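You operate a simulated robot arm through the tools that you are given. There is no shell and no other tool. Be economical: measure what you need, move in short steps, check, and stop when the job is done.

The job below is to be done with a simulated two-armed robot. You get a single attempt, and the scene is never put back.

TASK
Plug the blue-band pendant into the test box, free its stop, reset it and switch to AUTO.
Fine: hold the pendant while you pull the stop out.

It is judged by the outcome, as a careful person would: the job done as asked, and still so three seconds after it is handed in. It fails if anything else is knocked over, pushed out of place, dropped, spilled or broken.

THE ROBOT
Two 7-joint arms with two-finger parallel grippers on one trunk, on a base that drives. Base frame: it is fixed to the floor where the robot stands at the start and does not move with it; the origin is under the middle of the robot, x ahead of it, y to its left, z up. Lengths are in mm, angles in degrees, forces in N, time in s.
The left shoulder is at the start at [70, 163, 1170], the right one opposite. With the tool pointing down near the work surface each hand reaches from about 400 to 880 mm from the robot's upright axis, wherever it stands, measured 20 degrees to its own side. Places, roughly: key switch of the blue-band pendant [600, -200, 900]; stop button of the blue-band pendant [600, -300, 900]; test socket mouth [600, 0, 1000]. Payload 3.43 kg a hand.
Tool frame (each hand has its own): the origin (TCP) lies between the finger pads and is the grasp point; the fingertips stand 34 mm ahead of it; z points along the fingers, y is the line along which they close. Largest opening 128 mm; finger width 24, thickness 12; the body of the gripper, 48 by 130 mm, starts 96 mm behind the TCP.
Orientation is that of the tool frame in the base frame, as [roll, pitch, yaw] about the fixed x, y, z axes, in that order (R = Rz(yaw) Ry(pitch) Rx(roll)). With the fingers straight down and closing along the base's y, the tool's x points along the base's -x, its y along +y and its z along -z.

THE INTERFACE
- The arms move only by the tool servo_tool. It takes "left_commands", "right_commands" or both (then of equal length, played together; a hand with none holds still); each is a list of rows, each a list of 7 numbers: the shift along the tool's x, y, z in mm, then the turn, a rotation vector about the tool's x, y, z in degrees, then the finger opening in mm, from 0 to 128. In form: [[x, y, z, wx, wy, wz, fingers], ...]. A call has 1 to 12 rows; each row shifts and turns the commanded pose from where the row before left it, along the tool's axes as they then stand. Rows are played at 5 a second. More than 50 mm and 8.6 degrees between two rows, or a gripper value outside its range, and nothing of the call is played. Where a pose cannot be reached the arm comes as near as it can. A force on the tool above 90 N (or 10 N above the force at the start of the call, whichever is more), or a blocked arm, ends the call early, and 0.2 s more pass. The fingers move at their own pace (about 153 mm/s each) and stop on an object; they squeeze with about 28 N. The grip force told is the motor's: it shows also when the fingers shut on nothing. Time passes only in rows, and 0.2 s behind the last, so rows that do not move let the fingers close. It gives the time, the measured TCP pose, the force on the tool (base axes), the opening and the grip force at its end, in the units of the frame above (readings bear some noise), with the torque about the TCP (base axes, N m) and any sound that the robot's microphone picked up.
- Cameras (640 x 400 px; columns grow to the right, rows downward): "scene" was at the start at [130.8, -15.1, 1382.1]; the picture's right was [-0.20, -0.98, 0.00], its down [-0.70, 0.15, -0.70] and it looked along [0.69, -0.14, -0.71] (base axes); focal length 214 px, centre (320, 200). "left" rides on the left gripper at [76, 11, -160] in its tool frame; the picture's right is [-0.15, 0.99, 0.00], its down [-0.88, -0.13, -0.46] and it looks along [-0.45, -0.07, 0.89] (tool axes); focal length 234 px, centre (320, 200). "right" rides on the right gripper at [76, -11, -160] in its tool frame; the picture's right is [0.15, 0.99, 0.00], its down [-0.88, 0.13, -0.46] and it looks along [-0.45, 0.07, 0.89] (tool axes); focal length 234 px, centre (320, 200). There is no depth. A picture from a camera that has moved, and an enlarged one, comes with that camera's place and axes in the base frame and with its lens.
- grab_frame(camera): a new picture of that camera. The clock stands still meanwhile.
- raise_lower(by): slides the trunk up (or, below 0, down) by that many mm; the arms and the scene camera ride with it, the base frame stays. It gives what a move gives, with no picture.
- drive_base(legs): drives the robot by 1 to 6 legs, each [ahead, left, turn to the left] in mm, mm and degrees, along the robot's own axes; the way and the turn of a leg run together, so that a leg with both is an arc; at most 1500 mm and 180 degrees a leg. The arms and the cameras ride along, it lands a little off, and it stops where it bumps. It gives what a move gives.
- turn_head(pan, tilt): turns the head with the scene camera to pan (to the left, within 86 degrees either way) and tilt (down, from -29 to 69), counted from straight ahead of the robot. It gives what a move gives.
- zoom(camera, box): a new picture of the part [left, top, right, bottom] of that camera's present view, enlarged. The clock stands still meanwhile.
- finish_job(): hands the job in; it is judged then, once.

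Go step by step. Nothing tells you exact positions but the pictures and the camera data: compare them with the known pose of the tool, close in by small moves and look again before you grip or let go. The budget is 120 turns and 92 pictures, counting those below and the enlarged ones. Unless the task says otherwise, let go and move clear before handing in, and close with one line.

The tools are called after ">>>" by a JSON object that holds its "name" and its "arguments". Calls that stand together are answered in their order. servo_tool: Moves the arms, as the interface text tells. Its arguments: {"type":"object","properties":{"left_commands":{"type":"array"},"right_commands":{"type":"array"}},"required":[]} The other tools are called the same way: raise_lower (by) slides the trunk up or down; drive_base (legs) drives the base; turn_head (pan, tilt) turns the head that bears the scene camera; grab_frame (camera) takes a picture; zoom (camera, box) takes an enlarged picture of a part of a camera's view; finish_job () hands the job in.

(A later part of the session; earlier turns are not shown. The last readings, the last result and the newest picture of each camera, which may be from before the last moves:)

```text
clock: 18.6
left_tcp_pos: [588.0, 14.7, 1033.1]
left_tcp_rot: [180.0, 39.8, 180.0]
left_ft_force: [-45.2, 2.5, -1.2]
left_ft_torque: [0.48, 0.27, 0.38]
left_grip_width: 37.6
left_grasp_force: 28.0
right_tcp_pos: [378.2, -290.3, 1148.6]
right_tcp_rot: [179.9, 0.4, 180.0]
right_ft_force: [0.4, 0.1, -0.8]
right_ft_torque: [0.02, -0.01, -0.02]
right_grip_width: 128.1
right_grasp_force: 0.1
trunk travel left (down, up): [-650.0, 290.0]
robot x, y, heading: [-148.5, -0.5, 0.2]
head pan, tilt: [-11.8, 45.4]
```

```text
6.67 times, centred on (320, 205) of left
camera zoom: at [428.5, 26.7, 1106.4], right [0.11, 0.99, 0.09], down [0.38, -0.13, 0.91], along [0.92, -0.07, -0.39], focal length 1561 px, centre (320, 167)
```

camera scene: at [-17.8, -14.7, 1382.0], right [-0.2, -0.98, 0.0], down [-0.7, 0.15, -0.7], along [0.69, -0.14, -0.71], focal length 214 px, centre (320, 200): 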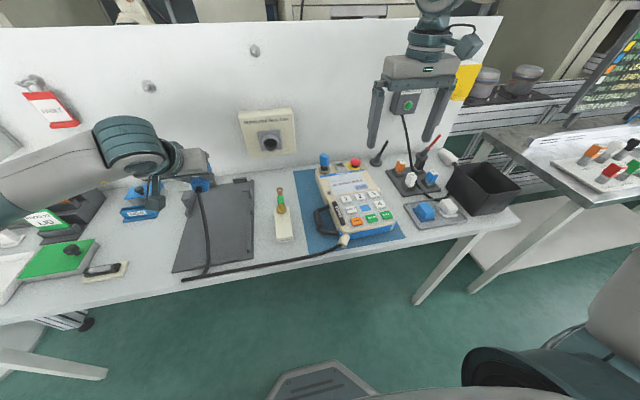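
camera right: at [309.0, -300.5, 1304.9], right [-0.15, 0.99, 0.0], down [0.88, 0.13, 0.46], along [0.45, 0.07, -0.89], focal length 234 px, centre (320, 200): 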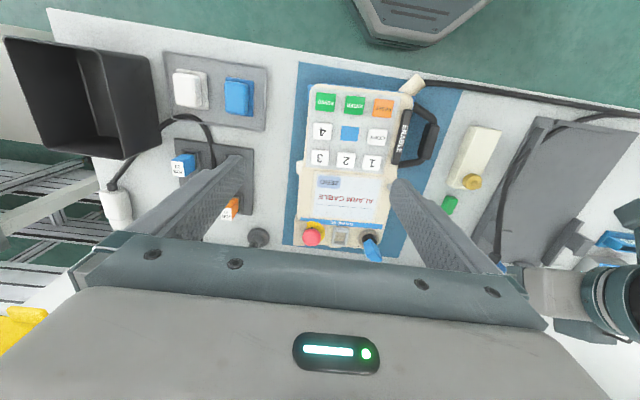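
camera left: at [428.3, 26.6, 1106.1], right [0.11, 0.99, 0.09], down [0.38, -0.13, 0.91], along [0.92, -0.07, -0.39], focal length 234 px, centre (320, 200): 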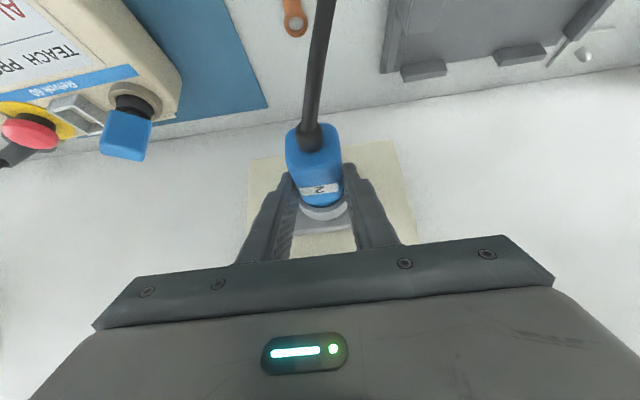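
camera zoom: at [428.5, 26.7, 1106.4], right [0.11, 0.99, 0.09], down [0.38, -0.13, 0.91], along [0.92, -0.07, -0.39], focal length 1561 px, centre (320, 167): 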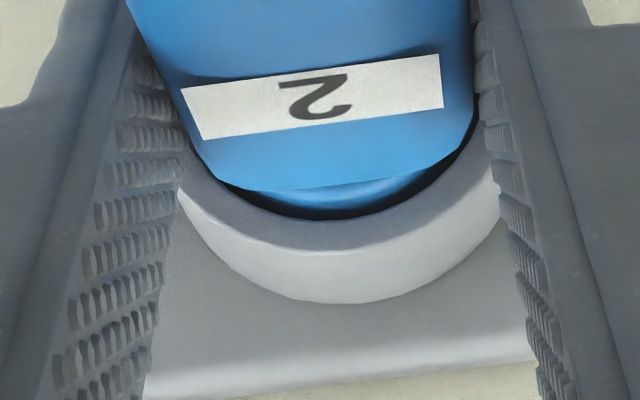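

It's at a hard stop at 45 N with no more movement, so it is seated. I'll relax, open and back off.

>>> {"name": "servo_tool", "arguments": {"left_commands": [[2.0, 0, -1.6, 0, 0, 0, 10], [0, 0, 0, 0, 0, 0, 60], [0, 0, 0, 0, 0, 0, 70], [0, 0, -25, 0, 0, 0, 70], [0, 0, -40, 0, 0, 0, 70], [0, 0, -40, 0, 0, 0, 70]]}}

>>> {"name": "grab_frame", "arguments": {"camera": "left"}}

```text
clock: 20.0
left_tcp_pos: [525.6, 14.1, 1108.7]
left_tcp_rot: [-180.0, 39.9, 180.0]
left_ft_force: [0.1, 0.1, -0.3]
left_ft_torque: [0.0, 0.01, -0.01]
left_grip_width: 70.1
left_grasp_force: 0.1
right_tcp_pos: [385.9, -290.1, 1144.7]
right_tcp_rot: [-180.0, 0.0, 180.0]
right_ft_force: [-0.3, -0.6, -1.5]
right_ft_torque: [0.01, 0.01, -0.05]
right_grip_width: 128.0
right_grasp_force: 0.1
trunk travel left (down, up): [-650.0, 290.0]
robot x, y, heading: [-148.5, 0.9, -0.0]
head pan, tilt: [-11.8, 45.4]
```

```text
51 pictures are left
camera left: at [365.9, 26.2, 1183.5], right [0.11, 0.99, 0.09], down [0.38, -0.13, 0.91], along [0.92, -0.07, -0.39], focal length 234 px, centre (320, 200)
```

left: 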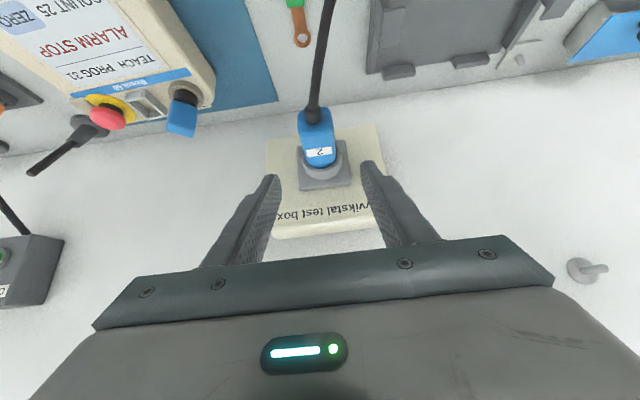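

The plug stays in and the display now shows ALARM STOP. Next the pendant: I'll bring the right hand above the stop button to look closely, and retreat the left hand a bit.

>>> {"name": "servo_tool", "arguments": {"right_commands": [[-40, 3.5, 15, 0, 0, 0, 90], [-40, 3.5, 15, 0, 0, 0, 90], [-40, 3.5, 15, 0, 0, 0, 90], [-40, 3.5, 15, 0, 0, 0, 90], [-40, 3.5, 15, 0, 0, 0, 90], [0, 0, 0, 0, 0, 0, 90]], "left_commands": [[0, 0, -40, 0, 0, 0, 70], [0, 0, -40, 0, 0, 0, 70], [0, 0, 0, 0, 8, 0, 70], [0, 0, 0, 0, 8, 0, 70], [0, 0, 0, 0, 8, 0, 70], [0, 0, 0, 0, 8, 0, 70]]}}

>>> {"name": "grab_frame", "arguments": {"camera": "right"}}

>>> {"name": "grab_frame", "arguments": {"camera": "left"}}

```text
clock: 21.4
left_tcp_pos: [474.4, 14.0, 1170.0]
left_tcp_rot: [-180.0, 7.7, 180.0]
left_ft_force: [0.1, 0.0, -0.1]
left_ft_torque: [0.0, 0.02, -0.02]
left_grip_width: 70.0
left_grasp_force: 0.0
right_tcp_pos: [563.8, -282.9, 1069.2]
right_tcp_rot: [180.0, 0.2, 179.9]
right_ft_force: [-0.2, -1.0, 0.5]
right_ft_torque: [0.01, -0.02, 0.0]
right_grip_width: 89.9
right_grasp_force: 0.0
right hand out of reach, approached as far as the arm can: row 5
trunk travel left (down, up): [-650.0, 290.0]
robot x, y, heading: [-148.8, -2.1, -0.1]
head pan, tilt: [-11.8, 45.4]
```

```text
50 pictures are left
camera right: at [488.4, -294.1, 1227.9], right [-0.15, 0.99, 0.0], down [0.88, 0.13, 0.46], along [0.45, 0.07, -0.89], focal length 234 px, centre (320, 200)
```

right: 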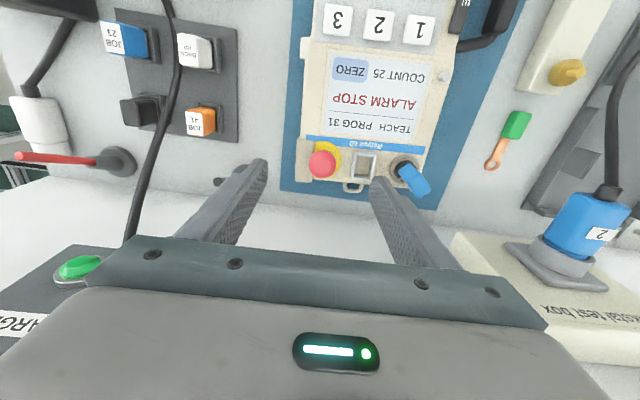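

```text
49 pictures are left
camera left: at [378.1, 25.9, 1318.6], right [0.14, 0.99, 0.02], down [0.81, -0.13, 0.57], along [0.57, -0.07, -0.82], focal length 234 px, centre (320, 200)
```

left: 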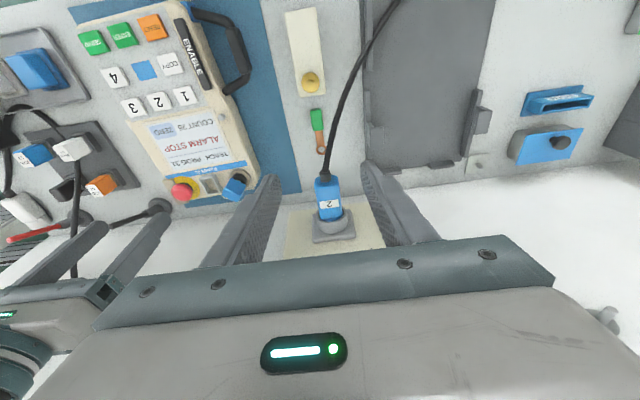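

>>> {"name": "zoom", "arguments": {"camera": "right", "box": [290, 120, 450, 220]}}

>>> {"name": "zoom", "arguments": {"camera": "left", "box": [60, 0, 290, 210]}}

>>> {"name": "servo_tool", "arguments": {"right_commands": [[35, 0, 0, 0, 0, 0, 70], [35, 0, 0, 0, 0, 0, 70]]}}

>>> {"name": "drive_base", "arguments": {"legs": [[80, 0, 0]]}}

```text
4.00 times, centred on (370, 170) of right
camera zoom: at [488.4, -294.1, 1227.9], right [-0.15, 0.99, 0.0], down [0.88, 0.13, 0.46], along [0.45, 0.07, -0.89], focal length 937 px, centre (120, 320)
```

zoom: 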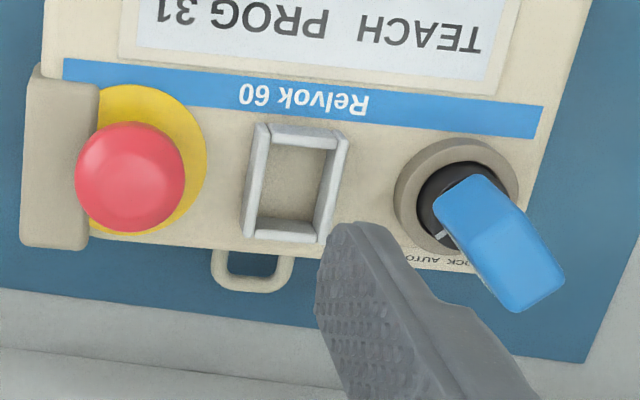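

```text
1.90 times, centred on (175, 105) of left
camera zoom: at [378.1, 25.9, 1318.6], right [0.14, 0.99, 0.02], down [0.81, -0.13, 0.57], along [0.57, -0.07, -0.82], focal length 446 px, centre (596, 381)
```

zoom: 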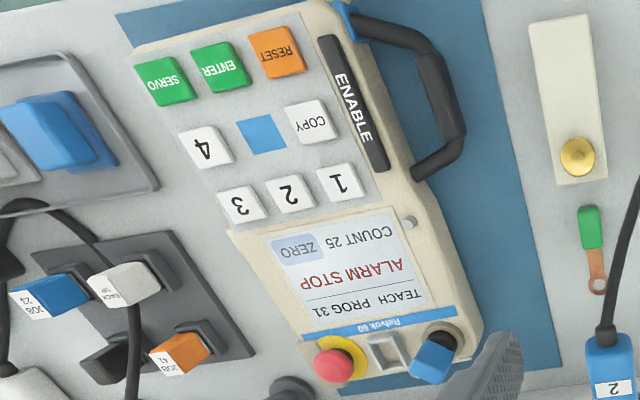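

```text
clock: 22.0
left_tcp_pos: [473.7, 14.9, 1171.3]
left_tcp_rot: [-180.0, 7.9, -179.9]
left_ft_force: [-0.4, 0.5, -0.7]
left_ft_torque: [-0.03, -0.02, -0.02]
left_grip_width: 70.4
left_grasp_force: 0.1
right_tcp_pos: [492.7, -282.1, 1069.8]
right_tcp_rot: [179.9, 0.1, 180.0]
right_ft_force: [-0.2, -0.2, 0.1]
right_ft_torque: [0.01, -0.03, 0.02]
right_grip_width: 70.0
right_grasp_force: 0.0
trunk travel left (down, up): [-650.0, 290.0]
robot x, y, heading: [-148.5, -0.2, 0.1]
head pan, tilt: [-11.8, 45.4]
```

```text
clock: 23.0
left_tcp_pos: [551.8, 13.9, 1171.6]
left_tcp_rot: [180.0, 7.8, -179.9]
left_ft_force: [0.1, 0.3, -0.1]
left_ft_torque: [-0.04, -0.01, -0.01]
left_grip_width: 69.8
left_grasp_force: 0.0
right_tcp_pos: [574.0, -282.3, 1070.2]
right_tcp_rot: [-179.9, -0.1, 179.8]
right_ft_force: [0.7, 0.6, -0.7]
right_ft_torque: [-0.02, 0.02, -0.03]
right_grip_width: 70.3
right_grasp_force: 0.1
trunk travel left (down, up): [-650.0, 290.0]
robot x, y, heading: [-67.3, -1.4, 0.1]
head pan, tilt: [-11.8, 45.4]
```

>>> {"name": "grab_frame", "arguments": {"camera": "right"}}

>>> {"name": "zoom", "arguments": {"camera": "right", "box": [360, 120, 440, 200]}}

>>> {"name": "zoom", "arguments": {"camera": "scene", "box": [310, 150, 400, 220]}}

```text
46 pictures are left
camera right: at [497.5, -293.5, 1229.8], right [-0.15, 0.99, 0.0], down [0.88, 0.13, 0.46], along [0.45, 0.07, -0.89], focal length 234 px, centre (320, 200)
```

right: 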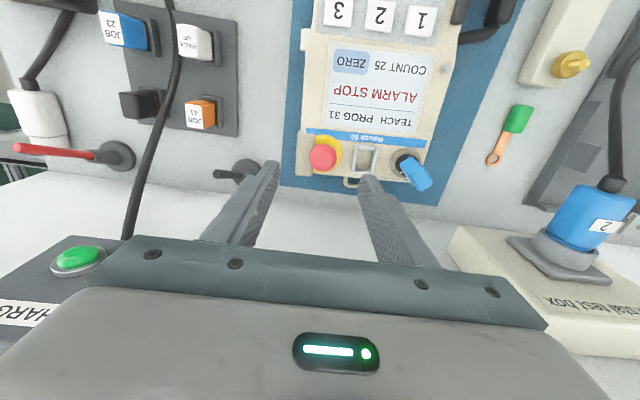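

```text
5.00 times, centred on (400, 160) of right
camera zoom: at [497.5, -293.5, 1229.8], right [-0.15, 0.99, 0.0], down [0.88, 0.13, 0.46], along [0.45, 0.07, -0.89], focal length 1171 px, centre (-80, 400)
```

zoom: 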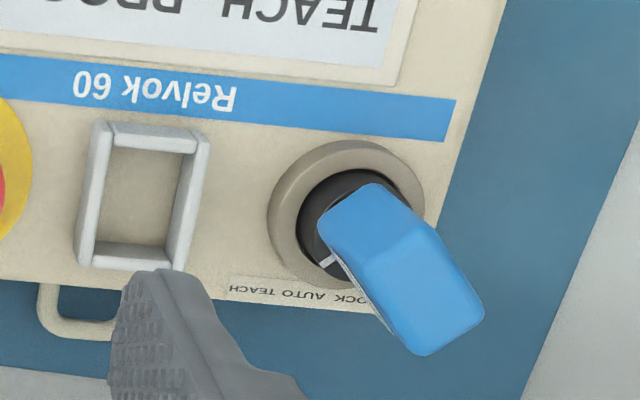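

```text
5.71 times, centred on (355, 185) of scene
camera zoom: at [60.0, -15.0, 1382.2], right [-0.2, -0.98, 0.0], down [-0.7, 0.15, -0.7], along [0.69, -0.14, -0.71], focal length 1226 px, centre (120, 286)
```

zoom: 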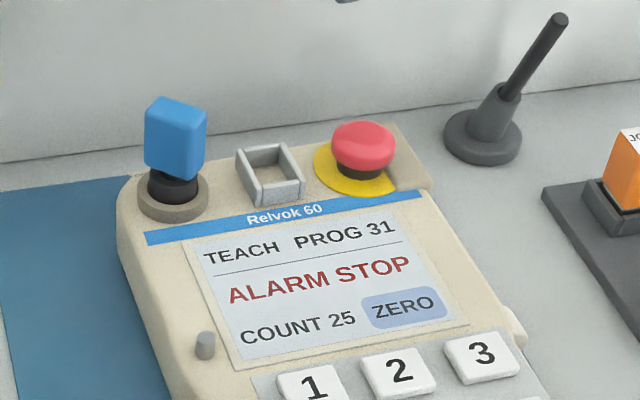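

The key pointer stands at TEACH, with AUTO in the middle and LOCK beyond, so it needs about 45° counter-clockwise from above. A shroud flanks the stop on its −y side, so I'll turn the right hand 90° to close along x, and bring the left hand over the pendant's handle.

>>> {"name": "servo_tool", "arguments": {"right_commands": [[-12, 6, 0, 0, 0, -4, 70], [0, 0, 0, 0, 0, -8.5, 70], [0, 0, 0, 0, 0, -8.5, 70], [0, 0, 0, 0, 0, -8.5, 70], [0, 0, 0, 0, 0, -8.5, 70], [0, 0, 0, 0, 0, -8.5, 70], [0, 0, 0, 0, 0, -8.5, 70], [0, 0, 0, 0, 0, -8.5, 70], [0, 0, 0, 0, 0, -8.5, 70], [0, 0, 0, 0, 0, -8.5, 70], [0, 0, 0, 0, 0, -8.5, 70]], "left_commands": [[0, 0, 0, 0, 7.8, 0, 70], [34.4, -20.8, 0, 0, 0, 0, 70], [34.4, -20.8, 0, 0, 0, 0, 70], [34.4, -20.8, 0, 0, 0, 0, 70], [34.4, -20.8, 0, 0, 0, 0, 70], [34.4, -20.8, 0, 0, 0, 0, 60], [0, 0, 35, 0, 0, -6, 60], [0, 0, 35, 0, 0, 0, 60], [0, 0, 35, 0, 0, 0, 60], [0, 0, 0, 0, 0, 0, 60], [0, 0, 0, 0, 0, 0, 60]]}}

>>> {"name": "grab_frame", "arguments": {"camera": "right"}}

>>> {"name": "grab_frame", "arguments": {"camera": "left"}}

```text
clock: 24.9
left_tcp_pos: [371.5, -87.9, 1096.0]
left_tcp_rot: [179.9, -0.3, -175.7]
left_ft_force: [-8.1, 6.1, 0.8]
left_ft_torque: [-0.69, -0.84, -0.3]
left_grip_width: 60.0
left_grasp_force: 0.1
right_tcp_pos: [456.3, -190.2, 1055.5]
right_tcp_rot: [-179.1, -0.5, -116.0]
right_ft_force: [7.7, -6.1, 0.6]
right_ft_torque: [0.93, 1.06, 0.04]
right_grip_width: 70.0
right_grasp_force: 0.1
right hand out of reach, approached as far as the arm can: row 5, 6, 7, 8, 9
trunk travel left (down, up): [-650.0, 290.0]
robot x, y, heading: [-70.7, -0.5, 0.0]
head pan, tilt: [-11.8, 45.4]
stopped in row 9 (left hand): the force on the tool passed its limit (the readings are from after the stop); the commanded pose is now the measured one
```

```text
43 pictures are left
camera right: at [431.8, -261.4, 1215.7], right [-0.95, 0.3, -0.01], down [0.26, 0.85, 0.45], along [0.14, 0.42, -0.89], focal length 234 px, centre (320, 200)
```

right: 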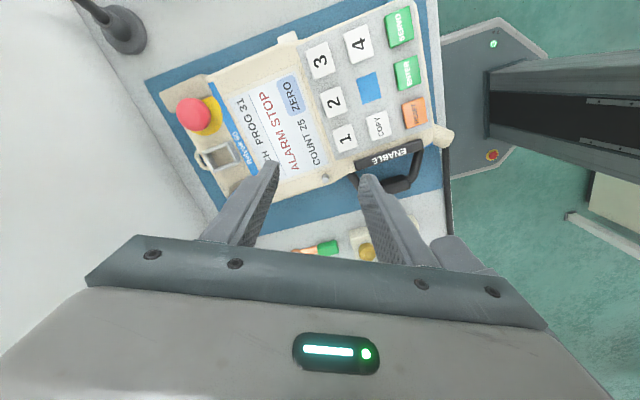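

```text
42 pictures are left
camera left: at [296.9, -82.4, 1255.5], right [0.07, 1.0, 0.0], down [0.89, -0.07, 0.45], along [0.45, -0.03, -0.89], focal length 234 px, centre (320, 200)
```

left: 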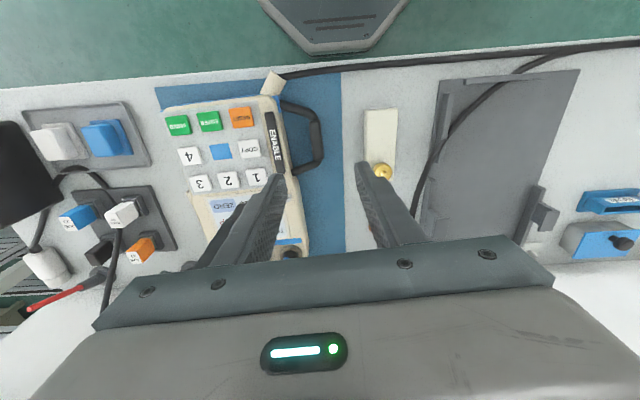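

Both arms brushed lightly because the right wrist ran out of turn and drifted. I'll separate them and turn the right hand the other way.

>>> {"name": "servo_tool", "arguments": {"right_commands": [[10, -20, 0, 0, 0, 0, 70], [17, -34, 0, 0, 0, 0, 70], [17, -34, 0, 0, 0, 0, 70], [17, -34, 0, 0, 0, 0, 70], [0, 0, 0, 0, 0, 8.5, 70], [0, 0, 0, 0, 0, 8.5, 70], [0, 0, 0, 0, 0, 8.5, 70], [0, 0, 0, 0, 0, 8.5, 70], [0, 0, 0, 0, 0, 8.5, 70], [0, 0, 0, 0, 0, 8.5, 70], [0, 0, 0, 0, 0, 8.5, 70], [0, 0, 0, 0, 0, 6, 70]]}}

```text
clock: 26.8
left_tcp_pos: [376.2, -81.4, 1094.9]
left_tcp_rot: [179.3, 0.0, -174.9]
left_ft_force: [-4.6, 4.6, 1.3]
left_ft_torque: [-0.46, -0.42, -0.12]
left_grip_width: 59.9
left_grasp_force: 0.1
right_tcp_pos: [456.6, -193.8, 1053.2]
right_tcp_rot: [-178.8, -0.4, -149.7]
right_ft_force: [3.8, -4.4, 0.1]
right_ft_torque: [0.67, 0.56, 0.02]
right_grip_width: 70.1
right_grasp_force: 0.1
right hand out of reach, approached as far as the arm can: row 1, 2, 3, 4
trunk travel left (down, up): [-650.0, 290.0]
robot x, y, heading: [-68.5, 1.0, -0.0]
head pan, tilt: [-11.8, 45.4]
stopped in row 9 (left hand): the force on the tool passed its limit (the readings are from after the stop); the commanded pose is now the measured one
```

>>> {"name": "servo_tool", "arguments": {"left_commands": [[0, 25, -10, 0, 0, 0, 60], [0, 30, -10, 0, 0, 0, 60], [0, 30, 0, 0, 0, 0, 60], [0, 0, 0, 0, 0, 0, 60]], "right_commands": [[0, 0, 0, 0, 0, 0, 70], [0, -25, 0, 0, 0, 0, 70], [0, -35, 0, 0, 0, 0, 70], [0, -35, 0, 0, 0, 0, 70]]}}

```text
clock: 27.8
left_tcp_pos: [368.6, 0.8, 1117.6]
left_tcp_rot: [179.2, 0.1, -174.8]
left_ft_force: [-0.9, -0.5, 0.3]
left_ft_torque: [0.01, 0.0, 0.02]
left_grip_width: 59.9
left_grasp_force: 0.2
right_tcp_pos: [503.1, -276.6, 1053.0]
right_tcp_rot: [-179.0, -0.4, -149.9]
right_ft_force: [-0.7, -1.4, 0.2]
right_ft_torque: [0.03, -0.02, 0.01]
right_grip_width: 70.0
right_grasp_force: 0.2
trunk travel left (down, up): [-650.0, 290.0]
robot x, y, heading: [-64.8, -0.6, 0.3]
head pan, tilt: [-11.8, 45.4]
```

>>> {"name": "servo_tool", "arguments": {"right_commands": [[0, 0, 0, 0, 0, 8.5, 70], [0, 0, 0, 0, 0, 8.5, 70], [0, 0, 0, 0, 0, 8.5, 70], [0, 0, 0, 0, 0, 8.5, 70], [0, 0, 0, 0, 0, 8.5, 70], [0, 0, 0, 0, 0, 8.5, 70], [0, 0, 0, 0, 0, 8.5, 70], [0, 0, 0, 0, 0, 8.5, 70], [0, 0, 0, 0, 0, 8.5, 70], [0, 0, 0, 0, 0, 8.5, 70], [0, 0, 0, 0, 0, 8.5, 70], [0, 0, 0, 0, 0, 8.5, 70]]}}

```text
clock: 30.4
left_tcp_pos: [370.6, 0.6, 1116.0]
left_tcp_rot: [179.2, 0.0, -175.0]
left_ft_force: [0.9, -0.5, -0.9]
left_ft_torque: [0.0, -0.01, -0.02]
left_grip_width: 60.2
left_grasp_force: 0.1
right_tcp_pos: [505.0, -276.7, 1053.8]
right_tcp_rot: [-179.8, 1.2, 108.2]
right_ft_force: [-0.1, 0.9, 0.0]
right_ft_torque: [0.01, 0.0, -0.02]
right_grip_width: 70.1
right_grasp_force: 0.1
trunk travel left (down, up): [-650.0, 290.0]
robot x, y, heading: [-75.7, 1.3, 0.0]
head pan, tilt: [-11.8, 45.4]
```

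>>> {"name": "servo_tool", "arguments": {"right_commands": [[0, 0, 0, 0, 0, 8.5, 70], [0, 0, 0, 0, 0, 8.5, 70], [0, 27, 10, 0, 0, 0, 70], [0, 27, 10, 0, 0, 0, 70], [0, 27, 10, 0, 0, 0, 70], [0, 0, 0, 0, 0, 0, 70]]}}

>>> {"name": "grab_frame", "arguments": {"camera": "right"}}

>>> {"name": "grab_frame", "arguments": {"camera": "left"}}

```text
clock: 31.8
left_tcp_pos: [370.5, 2.4, 1116.6]
left_tcp_rot: [179.3, 0.0, -174.9]
left_ft_force: [0.4, 0.9, 1.3]
left_ft_torque: [0.02, -0.02, -0.02]
left_grip_width: 59.9
left_grasp_force: 0.1
right_tcp_pos: [586.3, -276.2, 1027.5]
right_tcp_rot: [179.8, 1.2, 91.2]
right_ft_force: [0.5, 0.1, 0.9]
right_ft_torque: [0.0, 0.0, -0.02]
right_grip_width: 70.1
right_grasp_force: 0.1
trunk travel left (down, up): [-650.0, 290.0]
robot x, y, heading: [-72.5, 1.8, -0.3]
head pan, tilt: [-11.8, 45.4]
```

```text
41 pictures are left
camera right: at [573.2, -197.5, 1184.2], right [0.99, 0.17, 0.0], down [0.15, -0.87, 0.47], along [0.08, -0.47, -0.88], focal length 234 px, centre (320, 200)
```

right: 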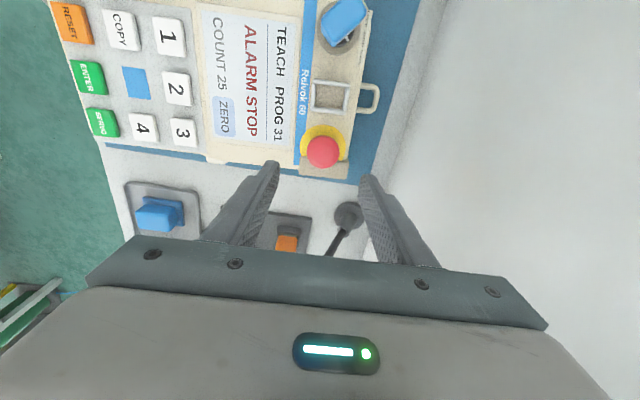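

```text
40 pictures are left
camera left: at [294.1, 5.2, 1277.1], right [0.06, 1.0, 0.01], down [0.89, -0.06, 0.45], along [0.45, -0.02, -0.89], focal length 234 px, centre (320, 200)
```

left: 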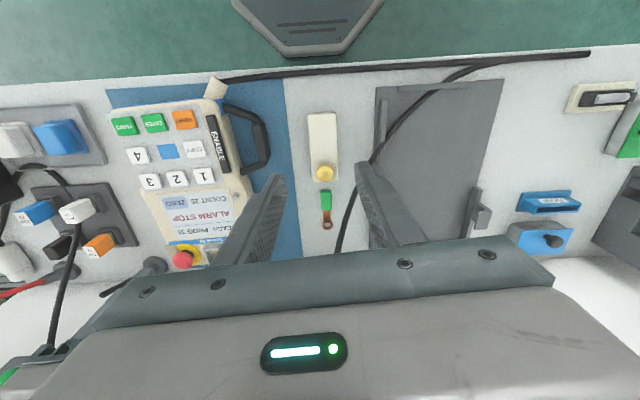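

The right hand is now over the stop with the shroud clear. I'll bring the left hand over the handle at about [376, −91, 885] and stop above it.

>>> {"name": "servo_tool", "arguments": {"left_commands": [[0.7, -23.3, 0, 0, 0, 0, 60], [0.7, -23.3, 0, 0, 0, 0, 60], [0.7, -23.3, 0, 0, 0, 0, 60], [0.7, -23.3, 0, 0, 0, 0, 60], [0, 0, 40, 0, 0, 0, 52], [0, 0, 40, 0, 0, 0, 52], [0, 0, 40, 0, 0, 0, 52], [0, 0, 34, 0, 0, 0, 52], [0, 0, 0, 0, 0, 0, 52]]}}

>>> {"name": "grab_frame", "arguments": {"camera": "left"}}

```text
clock: 33.8
left_tcp_pos: [373.6, -89.6, 959.9]
left_tcp_rot: [179.3, -0.1, -174.9]
left_ft_force: [0.4, 0.1, 0.8]
left_ft_torque: [0.03, -0.02, -0.01]
left_grip_width: 52.0
left_grasp_force: 0.0
right_tcp_pos: [586.1, -277.3, 1025.7]
right_tcp_rot: [179.9, 1.3, 91.2]
right_ft_force: [-0.3, 0.3, 0.0]
right_ft_torque: [-0.01, -0.05, 0.01]
right_grip_width: 69.8
right_grasp_force: 0.1
trunk travel left (down, up): [-650.0, 290.0]
robot x, y, heading: [-72.7, 1.6, 0.1]
head pan, tilt: [-11.8, 45.4]
```

```text
39 pictures are left
camera left: at [298.2, -86.8, 1120.1], right [0.06, 1.0, 0.01], down [0.89, -0.06, 0.45], along [0.45, -0.02, -0.89], focal length 234 px, centre (320, 200)
```

left: 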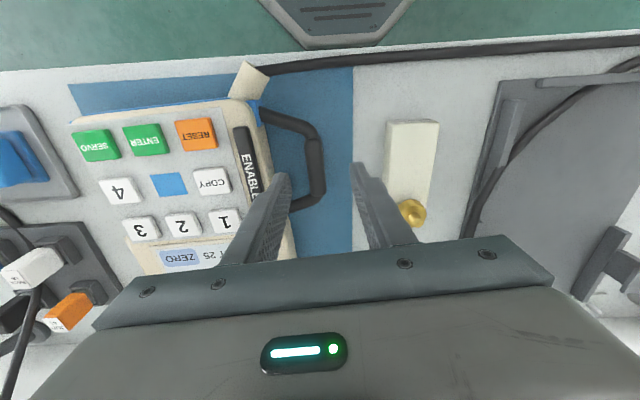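

The bar lies between the fingers (about 3 mm to −y). I'll go down and close on it.

>>> {"name": "servo_tool", "arguments": {"left_commands": [[0, -3.5, 20, 0, 0, 0, 52], [0, 0, 20, 0, 0, 0, 52], [0, 0, 14, 0, 0, 0, 52], [0, 0, 0, 0, 0, 0, 52]]}}

>>> {"name": "grab_frame", "arguments": {"camera": "left"}}

>>> {"name": "zoom", "arguments": {"camera": "scene", "box": [260, 140, 440, 300]}}

```text
clock: 34.8
left_tcp_pos: [374.8, -92.9, 906.1]
left_tcp_rot: [179.3, -0.1, -174.9]
left_ft_force: [0.5, -0.1, 0.5]
left_ft_torque: [-0.03, 0.02, 0.0]
left_grip_width: 51.9
left_grasp_force: 0.1
right_tcp_pos: [587.1, -277.7, 1025.7]
right_tcp_rot: [179.8, 1.2, 91.2]
right_ft_force: [0.0, 0.2, 0.8]
right_ft_torque: [-0.02, 0.0, 0.02]
right_grip_width: 69.7
right_grasp_force: 0.2
trunk travel left (down, up): [-650.0, 290.0]
robot x, y, heading: [-72.3, 1.5, 0.2]
head pan, tilt: [-11.8, 45.4]
```

```text
38 pictures are left
camera left: at [300.0, -90.3, 1065.8], right [0.06, 1.0, 0.01], down [0.89, -0.06, 0.45], along [0.45, -0.02, -0.89], focal length 234 px, centre (320, 200)
```

left: 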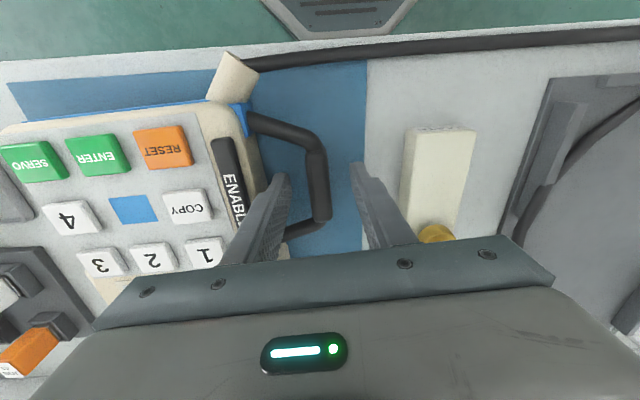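

```text
2.50 times, centred on (350, 220) of scene
camera zoom: at [60.6, -15.2, 1382.1], right [-0.2, -0.98, 0.0], down [-0.7, 0.15, -0.7], along [0.69, -0.14, -0.71], focal length 536 px, centre (245, 150)
```

zoom: 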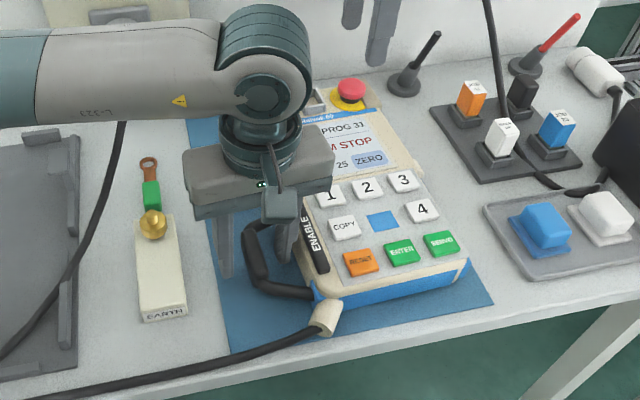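

>>> {"name": "servo_tool", "arguments": {"left_commands": [[0, -0.7, 6, 0, 0, 0, 40], [0, 0, 0, 0, 0, 0, 28], [0, 0, 0, 0, 0, 0, 20], [0, 0, 0, 0, 0, 0, 10], [0, 0, 0, 0, 0, 0, 5]], "right_commands": [[3.5, 1, 15, 0, 0, 0, 64], [0, 0, 15, 0, 0, 0, 64], [0, 0, 15, 0, 0, 0, 64], [0, 0, 0, 0, 0, 0, 64], [0, 0, 0, 0, 0, 0, 64]]}}

>>> {"name": "grab_frame", "arguments": {"camera": "right"}}

>>> {"name": "zoom", "arguments": {"camera": "right", "box": [270, 80, 390, 200]}}

```text
clock: 36.0
left_tcp_pos: [375.1, -94.0, 899.8]
left_tcp_rot: [179.3, 0.0, -175.0]
left_ft_force: [-1.1, -2.5, 1.0]
left_ft_torque: [-0.89, -0.18, -0.73]
left_grip_width: 18.7
left_grasp_force: 27.8
right_tcp_pos: [587.7, -274.2, 979.7]
right_tcp_rot: [179.8, 1.2, 91.1]
right_ft_force: [-0.3, 0.1, 0.0]
right_ft_torque: [0.02, 0.02, -0.06]
right_grip_width: 64.0
right_grasp_force: 0.2
trunk travel left (down, up): [-650.0, 290.0]
robot x, y, heading: [-72.1, 0.0, 0.0]
head pan, tilt: [-11.8, 45.4]
```

```text
36 pictures are left
camera right: at [574.1, -195.1, 1137.4], right [0.99, 0.17, 0.0], down [0.15, -0.87, 0.47], along [0.08, -0.47, -0.88], focal length 234 px, centre (320, 200)
```

right: 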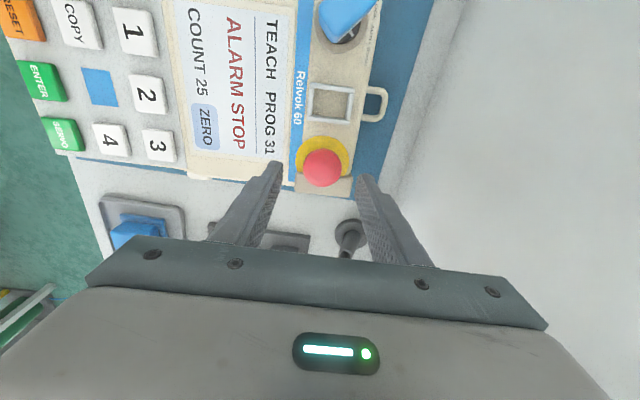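

```text
3.33 times, centred on (330, 140) of right
camera zoom: at [574.1, -195.1, 1137.4], right [0.99, 0.17, 0.0], down [0.15, -0.87, 0.47], along [0.08, -0.47, -0.88], focal length 781 px, centre (287, 400)
```

zoom: 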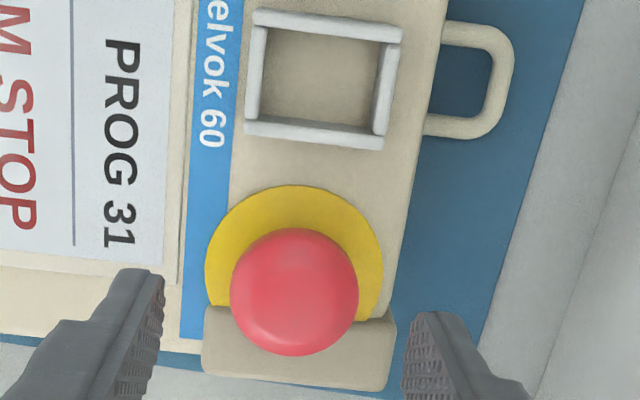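

The handle is held. The stop's axis is at about [589.5, −275]; I'll lower the right fingers around it, kept 1–2 mm away from the shroud.

>>> {"name": "servo_tool", "arguments": {"right_commands": [[1.2, 1.8, 12, 0, 0, 0, 60], [0, 0, 12, 0, 0, 0, 60], [0, 0, 10, 0, 0, 0, 60], [0, 0, 0, 0, 0, 0, 60]]}}

>>> {"name": "grab_frame", "arguments": {"camera": "right"}}

>>> {"name": "zoom", "arguments": {"camera": "scene", "box": [345, 110, 445, 200]}}

```text
clock: 37.0
left_tcp_pos: [374.6, -93.2, 900.1]
left_tcp_rot: [179.3, 0.1, -174.9]
left_ft_force: [-2.0, -1.4, 0.3]
left_ft_torque: [-0.86, 0.17, -0.66]
left_grip_width: 18.8
left_grasp_force: 28.2
right_tcp_pos: [590.1, -273.0, 944.7]
right_tcp_rot: [179.8, 1.1, 91.2]
right_ft_force: [0.4, 0.0, 0.0]
right_ft_torque: [-0.01, 0.04, -0.03]
right_grip_width: 60.0
right_grasp_force: 0.1
trunk travel left (down, up): [-650.0, 290.0]
robot x, y, heading: [-71.6, -1.4, 0.0]
head pan, tilt: [-11.8, 45.4]
```

```text
34 pictures are left
camera right: at [576.6, -193.9, 1102.4], right [0.99, 0.17, 0.0], down [0.15, -0.87, 0.47], along [0.08, -0.47, -0.88], focal length 234 px, centre (320, 200)
```

right: 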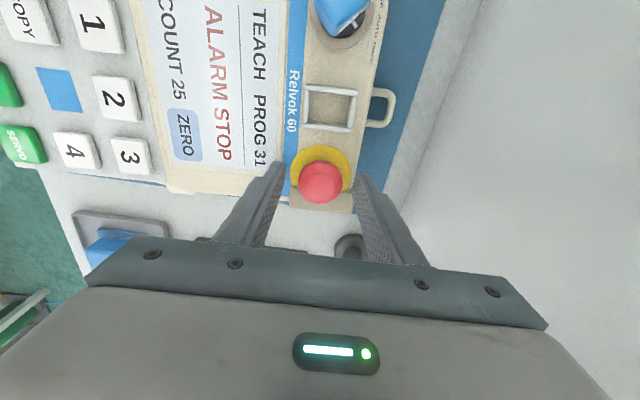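

```text
4.44 times, centred on (395, 155) of scene
camera zoom: at [60.4, -15.1, 1382.1], right [-0.2, -0.98, 0.0], down [-0.7, 0.15, -0.7], along [0.69, -0.14, -0.71], focal length 953 px, centre (-13, 400)
```

zoom: 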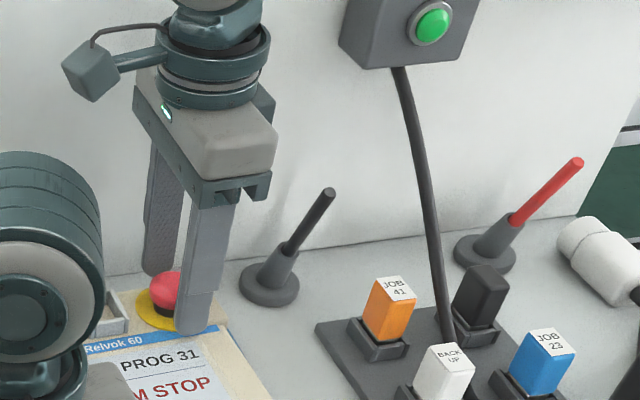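

Fingers straddle the stop head. I'll lower 3 mm and close.

>>> {"name": "servo_tool", "arguments": {"right_commands": [[0, 0, 3, 0, 0, 0, 60], [0, 0, 0, 0, 0, 0, 40], [0, 0, 0, 0, 0, 0, 25], [0, 0, 0, 0, 0, 0, 15], [0, 0, 0, 0, 0, 0, 10]]}}

>>> {"name": "zoom", "arguments": {"camera": "right", "box": [260, 130, 380, 240]}}

```text
clock: 38.2
left_tcp_pos: [376.2, -92.6, 901.8]
left_tcp_rot: [179.2, 0.0, -174.9]
left_ft_force: [-8.3, 2.8, 4.6]
left_ft_torque: [-0.83, -0.07, -0.69]
left_grip_width: 18.7
left_grasp_force: 28.1
right_tcp_pos: [590.3, -273.3, 943.0]
right_tcp_rot: [179.7, 1.2, 91.2]
right_ft_force: [10.4, -3.6, -1.3]
right_ft_torque: [0.04, -0.27, -0.09]
right_grip_width: 37.0
right_grasp_force: 28.1
trunk travel left (down, up): [-650.0, 290.0]
robot x, y, heading: [-71.7, 2.5, 0.0]
head pan, tilt: [-11.8, 45.4]
```

```text
3.64 times, centred on (320, 185) of right
camera zoom: at [576.6, -194.1, 1099.5], right [0.99, 0.17, 0.0], down [0.15, -0.87, 0.47], along [0.08, -0.47, -0.88], focal length 852 px, centre (320, 254)
```

zoom: 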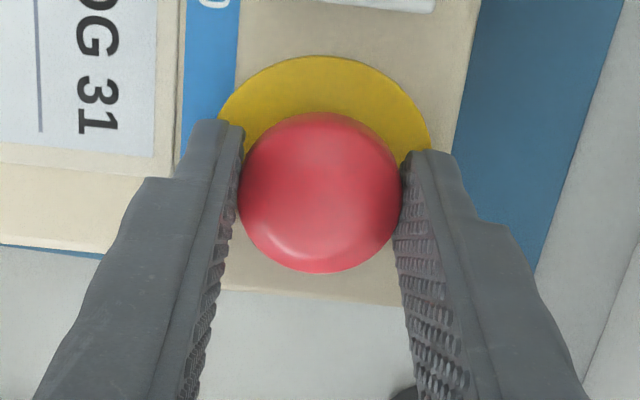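

The stop head is gripped (37 mm). With the left hand holding the handle, I'll pull straight up in small steps.

>>> {"name": "servo_tool", "arguments": {"right_commands": [[0, 0.8, 0, 0, 0, 0, 5], [0, 0, -2, 0, 0, 0, 5], [0, 0, -2, 0, 0, 0, 5], [0, 0, -2, 0, 0, 0, 5], [0, 0, 0, 0, 0, 0, 5]]}}

>>> {"name": "zoom", "arguments": {"camera": "right", "box": [200, 100, 400, 240]}}

```text
clock: 39.4
left_tcp_pos: [375.7, -94.0, 901.0]
left_tcp_rot: [179.3, 0.0, -174.9]
left_ft_force: [-10.9, 6.9, 4.6]
left_ft_torque: [-0.69, 0.56, -0.67]
left_grip_width: 18.6
left_grasp_force: 28.0
right_tcp_pos: [589.6, -271.9, 947.7]
right_tcp_rot: [179.6, 1.2, 91.1]
right_ft_force: [12.3, -9.1, 4.0]
right_ft_torque: [-0.35, -0.21, 0.07]
right_grip_width: 37.4
right_grasp_force: 28.3
trunk travel left (down, up): [-650.0, 290.0]
robot x, y, heading: [-72.3, -1.9, 0.1]
head pan, tilt: [-11.8, 45.4]
heard: click
```

```text
2.86 times, centred on (300, 170) of right
camera zoom: at [576.5, -193.7, 1106.5], right [0.99, 0.17, 0.0], down [0.14, -0.87, 0.48], along [0.08, -0.47, -0.88], focal length 669 px, centre (377, 286)
```

zoom: 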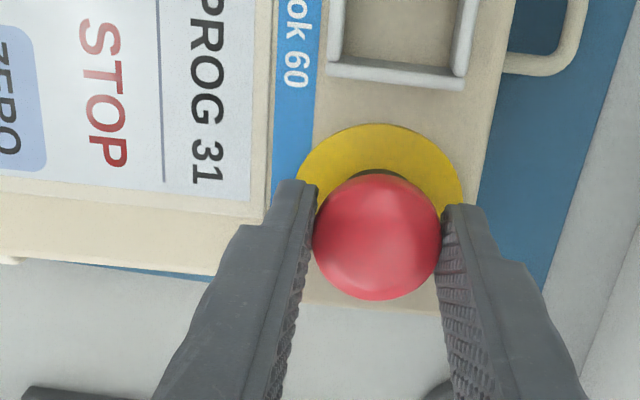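

A click was heard and the head stands higher, so the stop is free. I'll open the right fingers and rise.

>>> {"name": "servo_tool", "arguments": {"right_commands": [[0, 0, 0, 0, 0, 0, 45], [0, 0, 0, 0, 0, 0, 60], [0, 0, -20, 0, 0, 0, 60], [0, 0, -40, 0, 0, 0, 60], [0, 0, -30, 0, 0, 0, 60], [0, 0, 0, 0, 0, 0, 60]]}}

>>> {"name": "grab_frame", "arguments": {"camera": "right"}}

>>> {"name": "zoom", "arguments": {"camera": "right", "box": [280, 0, 400, 110]}}

```text
clock: 40.8
left_tcp_pos: [375.3, -93.0, 900.8]
left_tcp_rot: [179.2, -0.1, -175.0]
left_ft_force: [-1.7, -1.5, 1.0]
left_ft_torque: [-0.87, -0.44, -0.68]
left_grip_width: 18.2
left_grasp_force: 28.0
right_tcp_pos: [588.5, -269.5, 1039.0]
right_tcp_rot: [179.8, 1.2, 91.1]
right_ft_force: [-0.7, 0.6, -0.3]
right_ft_torque: [0.02, 0.03, 0.0]
right_grip_width: 60.1
right_grasp_force: 0.2
trunk travel left (down, up): [-650.0, 290.0]
robot x, y, heading: [-70.6, 0.1, 0.1]
head pan, tilt: [-11.8, 45.4]
```

```text
30 pictures are left
camera right: at [575.0, -190.4, 1197.1], right [0.99, 0.17, 0.0], down [0.15, -0.87, 0.47], along [0.08, -0.47, -0.88], focal length 234 px, centre (320, 200)
```

right: 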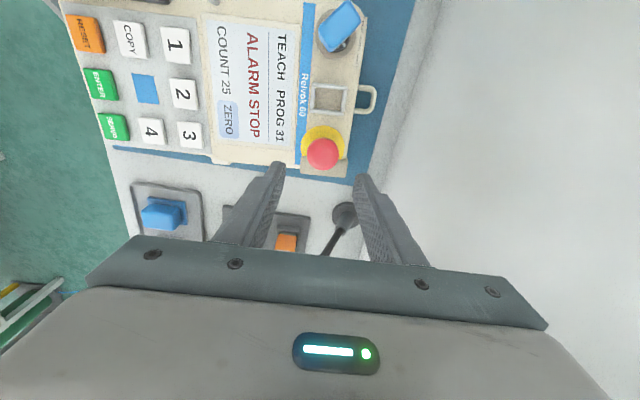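

```text
3.64 times, centred on (340, 55) of right
camera zoom: at [575.0, -190.4, 1197.1], right [0.99, 0.17, 0.0], down [0.15, -0.87, 0.47], along [0.08, -0.47, -0.88], focal length 852 px, centre (247, 727)
```

zoom: 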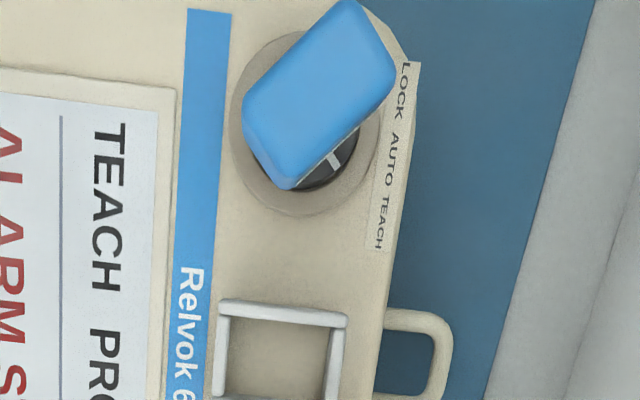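

The stop is released. Now RESET at about [334, −199, 903], close to the left hand, so I'll lean the right hand outward 30° with fingers shut and bring it over the key block from the −y side.

>>> {"name": "servo_tool", "arguments": {"right_commands": [[0, 0, -10, 0, 7.5, 0, 30], [0, 0, 0, 0, 7.5, 0, 0], [0, 0, 0, 0, 7.5, 0, 0], [0, 0, 0, 0, 7.5, 0, 0], [0, -42.4, 0, 0, 0, 0, 0], [0, -42.4, 0, 0, 0, 0, 0], [0, -42.4, 0, 0, 0, 0, 0], [0, -42.4, 0, 0, 0, 0, 0], [0, -42.4, 0, 0, 0, 0, 0], [0, -42.4, 0, 0, 0, 0, 0], [0, 0, 0, 0, 0, 0, 0]]}}

>>> {"name": "grab_frame", "arguments": {"camera": "right"}}

>>> {"name": "grab_frame", "arguments": {"camera": "scene"}}

```text
clock: 43.2
left_tcp_pos: [376.1, -93.4, 900.5]
left_tcp_rot: [179.3, 0.0, -175.0]
left_ft_force: [-0.6, -0.1, 1.3]
left_ft_torque: [-0.91, -0.14, -0.37]
left_grip_width: 17.7
left_grasp_force: 28.1
right_tcp_pos: [337.7, -275.9, 1048.9]
right_tcp_rot: [179.8, -28.8, 91.2]
right_ft_force: [0.2, 0.4, -0.8]
right_ft_torque: [-0.02, 0.0, 0.02]
right_grip_width: 0.2
right_grasp_force: 27.9
trunk travel left (down, up): [-650.0, 290.0]
robot x, y, heading: [-71.5, 0.5, -0.1]
head pan, tilt: [-11.8, 45.4]
```

```text
28 pictures are left
camera right: at [326.5, -286.5, 1224.6], right [0.99, 0.15, 0.07], down [0.15, -0.99, -0.02], along [0.07, 0.03, -1.0], focal length 234 px, centre (320, 200)
```

right: 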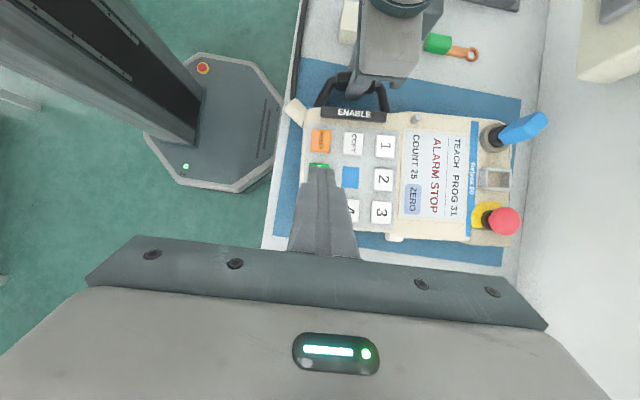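

```text
27 pictures are left
camera scene: at [61.0, -14.3, 1382.0], right [-0.2, -0.98, 0.0], down [-0.7, 0.15, -0.7], along [0.69, -0.14, -0.71], focal length 214 px, centre (320, 200)
```

scene: 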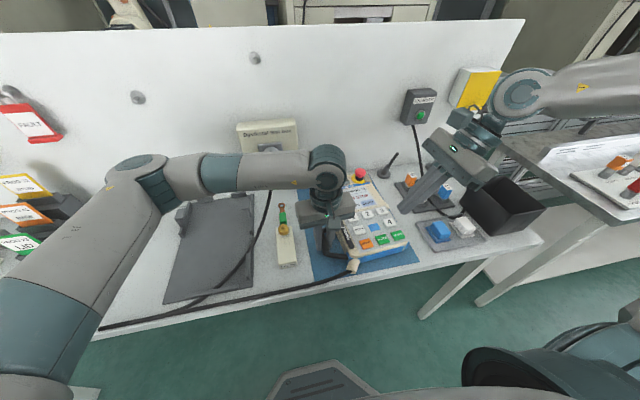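

I see RESET at about [337, −197]. I'll move the closed fingertips to hover just above it.

>>> {"name": "servo_tool", "arguments": {"right_commands": [[7, 0, 37, 0, 0, 0, 0], [7, 0, 37, 0, 0, 0, 0], [7, 0, 37, 0, 0, 0, 0], [0, 0, 0, 0, 0, 0, 0]]}}

>>> {"name": "zoom", "arguments": {"camera": "right", "box": [220, 60, 420, 240]}}

>>> {"name": "zoom", "arguments": {"camera": "scene", "box": [310, 160, 450, 280]}}

```text
clock: 44.2
left_tcp_pos: [375.9, -93.4, 901.4]
left_tcp_rot: [179.2, 0.1, -174.8]
left_ft_force: [-0.5, 2.5, 0.4]
left_ft_torque: [-0.81, 0.26, 0.01]
left_grip_width: 17.9
left_grasp_force: 28.2
right_tcp_pos: [333.7, -205.0, 961.1]
right_tcp_rot: [179.7, -28.8, 91.3]
right_ft_force: [0.1, -0.2, 0.0]
right_ft_torque: [-0.01, -0.01, -0.05]
right_grip_width: 0.0
right_grasp_force: 28.1
trunk travel left (down, up): [-650.0, 290.0]
robot x, y, heading: [-70.9, 2.8, -0.1]
head pan, tilt: [-11.8, 45.4]
```

```text
2.22 times, centred on (320, 150) of right
camera zoom: at [322.9, -215.4, 1137.4], right [0.99, 0.15, 0.07], down [0.15, -0.99, -0.03], along [0.07, 0.04, -1.0], focal length 520 px, centre (320, 311)
```

zoom: 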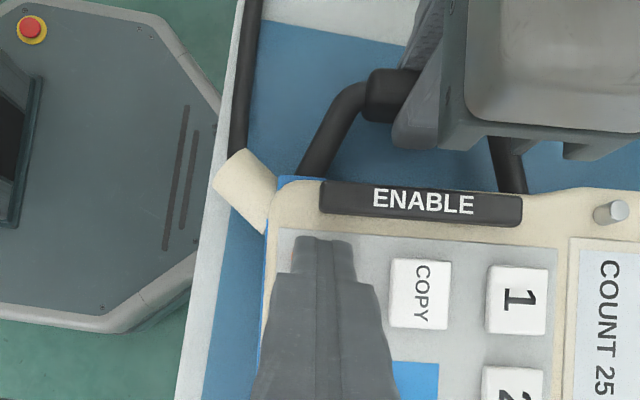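

```text
3.33 times, centred on (380, 220) of scene
camera zoom: at [59.9, -15.5, 1382.1], right [-0.2, -0.98, 0.0], down [-0.7, 0.15, -0.7], along [0.69, -0.14, -0.71], focal length 715 px, centre (120, 133)
```

zoom: 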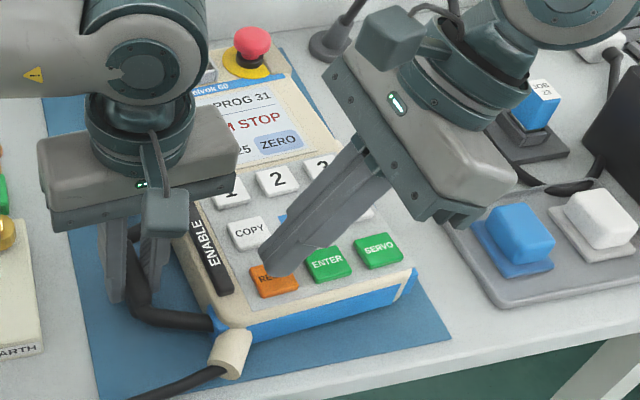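

>>> {"name": "servo_tool", "arguments": {"right_commands": [[-3.6, 1.5, 6.6, 0, 0, 0, 0], [-2.9, 0, 5.3, 0, 0, 0, 0], [-1.4, 0, 2.6, 0, 0, 0, 0], [0, 0, 0, 0, 0, 0, 0]]}}

>>> {"name": "zoom", "arguments": {"camera": "right", "box": [240, 80, 400, 220]}}

```text
clock: 45.2
left_tcp_pos: [374.6, -93.7, 901.8]
left_tcp_rot: [179.2, -0.1, -174.8]
left_ft_force: [-0.7, 1.1, 0.3]
left_ft_torque: [-0.84, -0.11, -0.15]
left_grip_width: 17.6
left_grasp_force: 27.5
right_tcp_pos: [336.1, -204.5, 944.7]
right_tcp_rot: [179.8, -28.9, 91.2]
right_ft_force: [0.6, -0.8, 3.0]
right_ft_torque: [0.0, 0.04, -0.06]
right_grip_width: 0.1
right_grasp_force: 27.8
trunk travel left (down, up): [-650.0, 290.0]
robot x, y, heading: [-74.8, -1.2, -0.2]
head pan, tilt: [-11.8, 45.4]
heard: click
```

```text
2.86 times, centred on (320, 150) of right
camera zoom: at [324.3, -214.4, 1120.5], right [0.99, 0.15, 0.07], down [0.15, -0.99, -0.02], along [0.07, 0.04, -1.0], focal length 669 px, centre (320, 343)
```

zoom: 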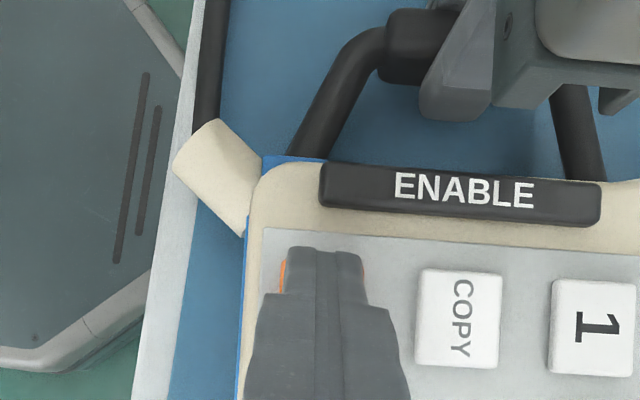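

A click was heard with light contact on RESET. I'll lift off and read the display.

>>> {"name": "servo_tool", "arguments": {"right_commands": [[9.6, 0, -17.5, 0, 0, 0, 0], [0, 0, -40, 0, 0, 0, 0], [0, 0, -45, 0, 0, 0, 0], [0, 0, -20, 0, 0, 0, 0]]}}

>>> {"name": "zoom", "arguments": {"camera": "right", "box": [290, 90, 570, 260]}}

```text
clock: 46.2
left_tcp_pos: [375.4, -93.0, 900.0]
left_tcp_rot: [179.3, 0.0, -174.9]
left_ft_force: [-2.5, 0.2, 1.4]
left_ft_torque: [-0.86, -0.21, -0.04]
left_grip_width: 17.9
left_grasp_force: 28.5
right_tcp_pos: [334.4, -255.3, 1056.2]
right_tcp_rot: [179.8, -28.8, 91.2]
right_ft_force: [0.2, -0.1, -0.7]
right_ft_torque: [0.05, 0.03, 0.03]
right_grip_width: 0.1
right_grasp_force: 28.1
trunk travel left (down, up): [-650.0, 290.0]
robot x, y, heading: [-68.6, 0.4, -0.3]
head pan, tilt: [-11.8, 45.4]
```

```text
2.29 times, centred on (430, 175) of right
camera zoom: at [323.6, -266.0, 1232.6], right [0.99, 0.15, 0.07], down [0.15, -0.99, -0.02], along [0.07, 0.04, -1.0], focal length 535 px, centre (69, 257)
```

zoom: 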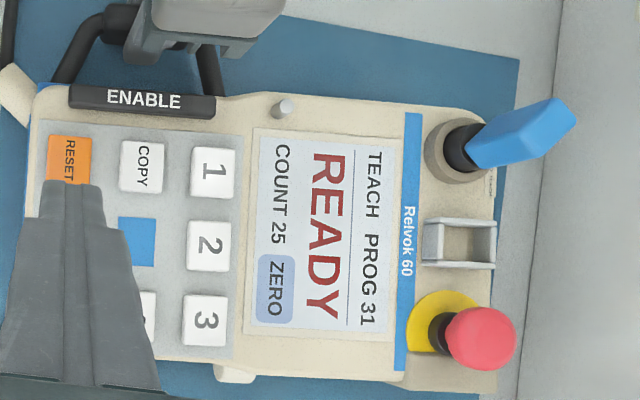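

The display reads READY. Now the key: axis near [585, −151], blade z about 928–962, thickness direction about −36°. I'll return the right hand over it, upright.

>>> {"name": "servo_tool", "arguments": {"right_commands": [[0, 42, 0, 0, 0, 0, 20], [0, 42, 0, 0, 0, 0, 60], [0, 42, 0, 0, 0, 0, 60], [0, 42, 0, 0, 0, 0, 60], [0, 42, 0, 0, 0, 0, 60], [0, 41, 0, 0, 0, 0, 60], [0, 0, 0, 0, -7.2, 0, 60], [0, 0, 0, 0, -7.2, 0, 60], [0, 0, 0, 0, -7.2, 0, 60], [0, 0, 0, 0, -7.2, 0, 60], [0, 0, 0, 0, 0, 0, 60]]}}

```text
clock: 48.6
left_tcp_pos: [374.3, -92.5, 900.9]
left_tcp_rot: [179.3, 0.0, -174.8]
left_ft_force: [-0.7, 0.6, 0.4]
left_ft_torque: [-0.69, -0.13, 0.07]
left_grip_width: 17.9
left_grasp_force: 27.7
right_tcp_pos: [587.6, -250.5, 1056.3]
right_tcp_rot: [179.8, 0.1, 91.1]
right_ft_force: [1.1, 0.2, 0.5]
right_ft_torque: [0.0, 0.02, 0.02]
right_grip_width: 59.9
right_grasp_force: 0.0
trunk travel left (down, up): [-650.0, 290.0]
robot x, y, heading: [-71.4, -1.6, -0.0]
head pan, tilt: [-11.8, 45.4]
```

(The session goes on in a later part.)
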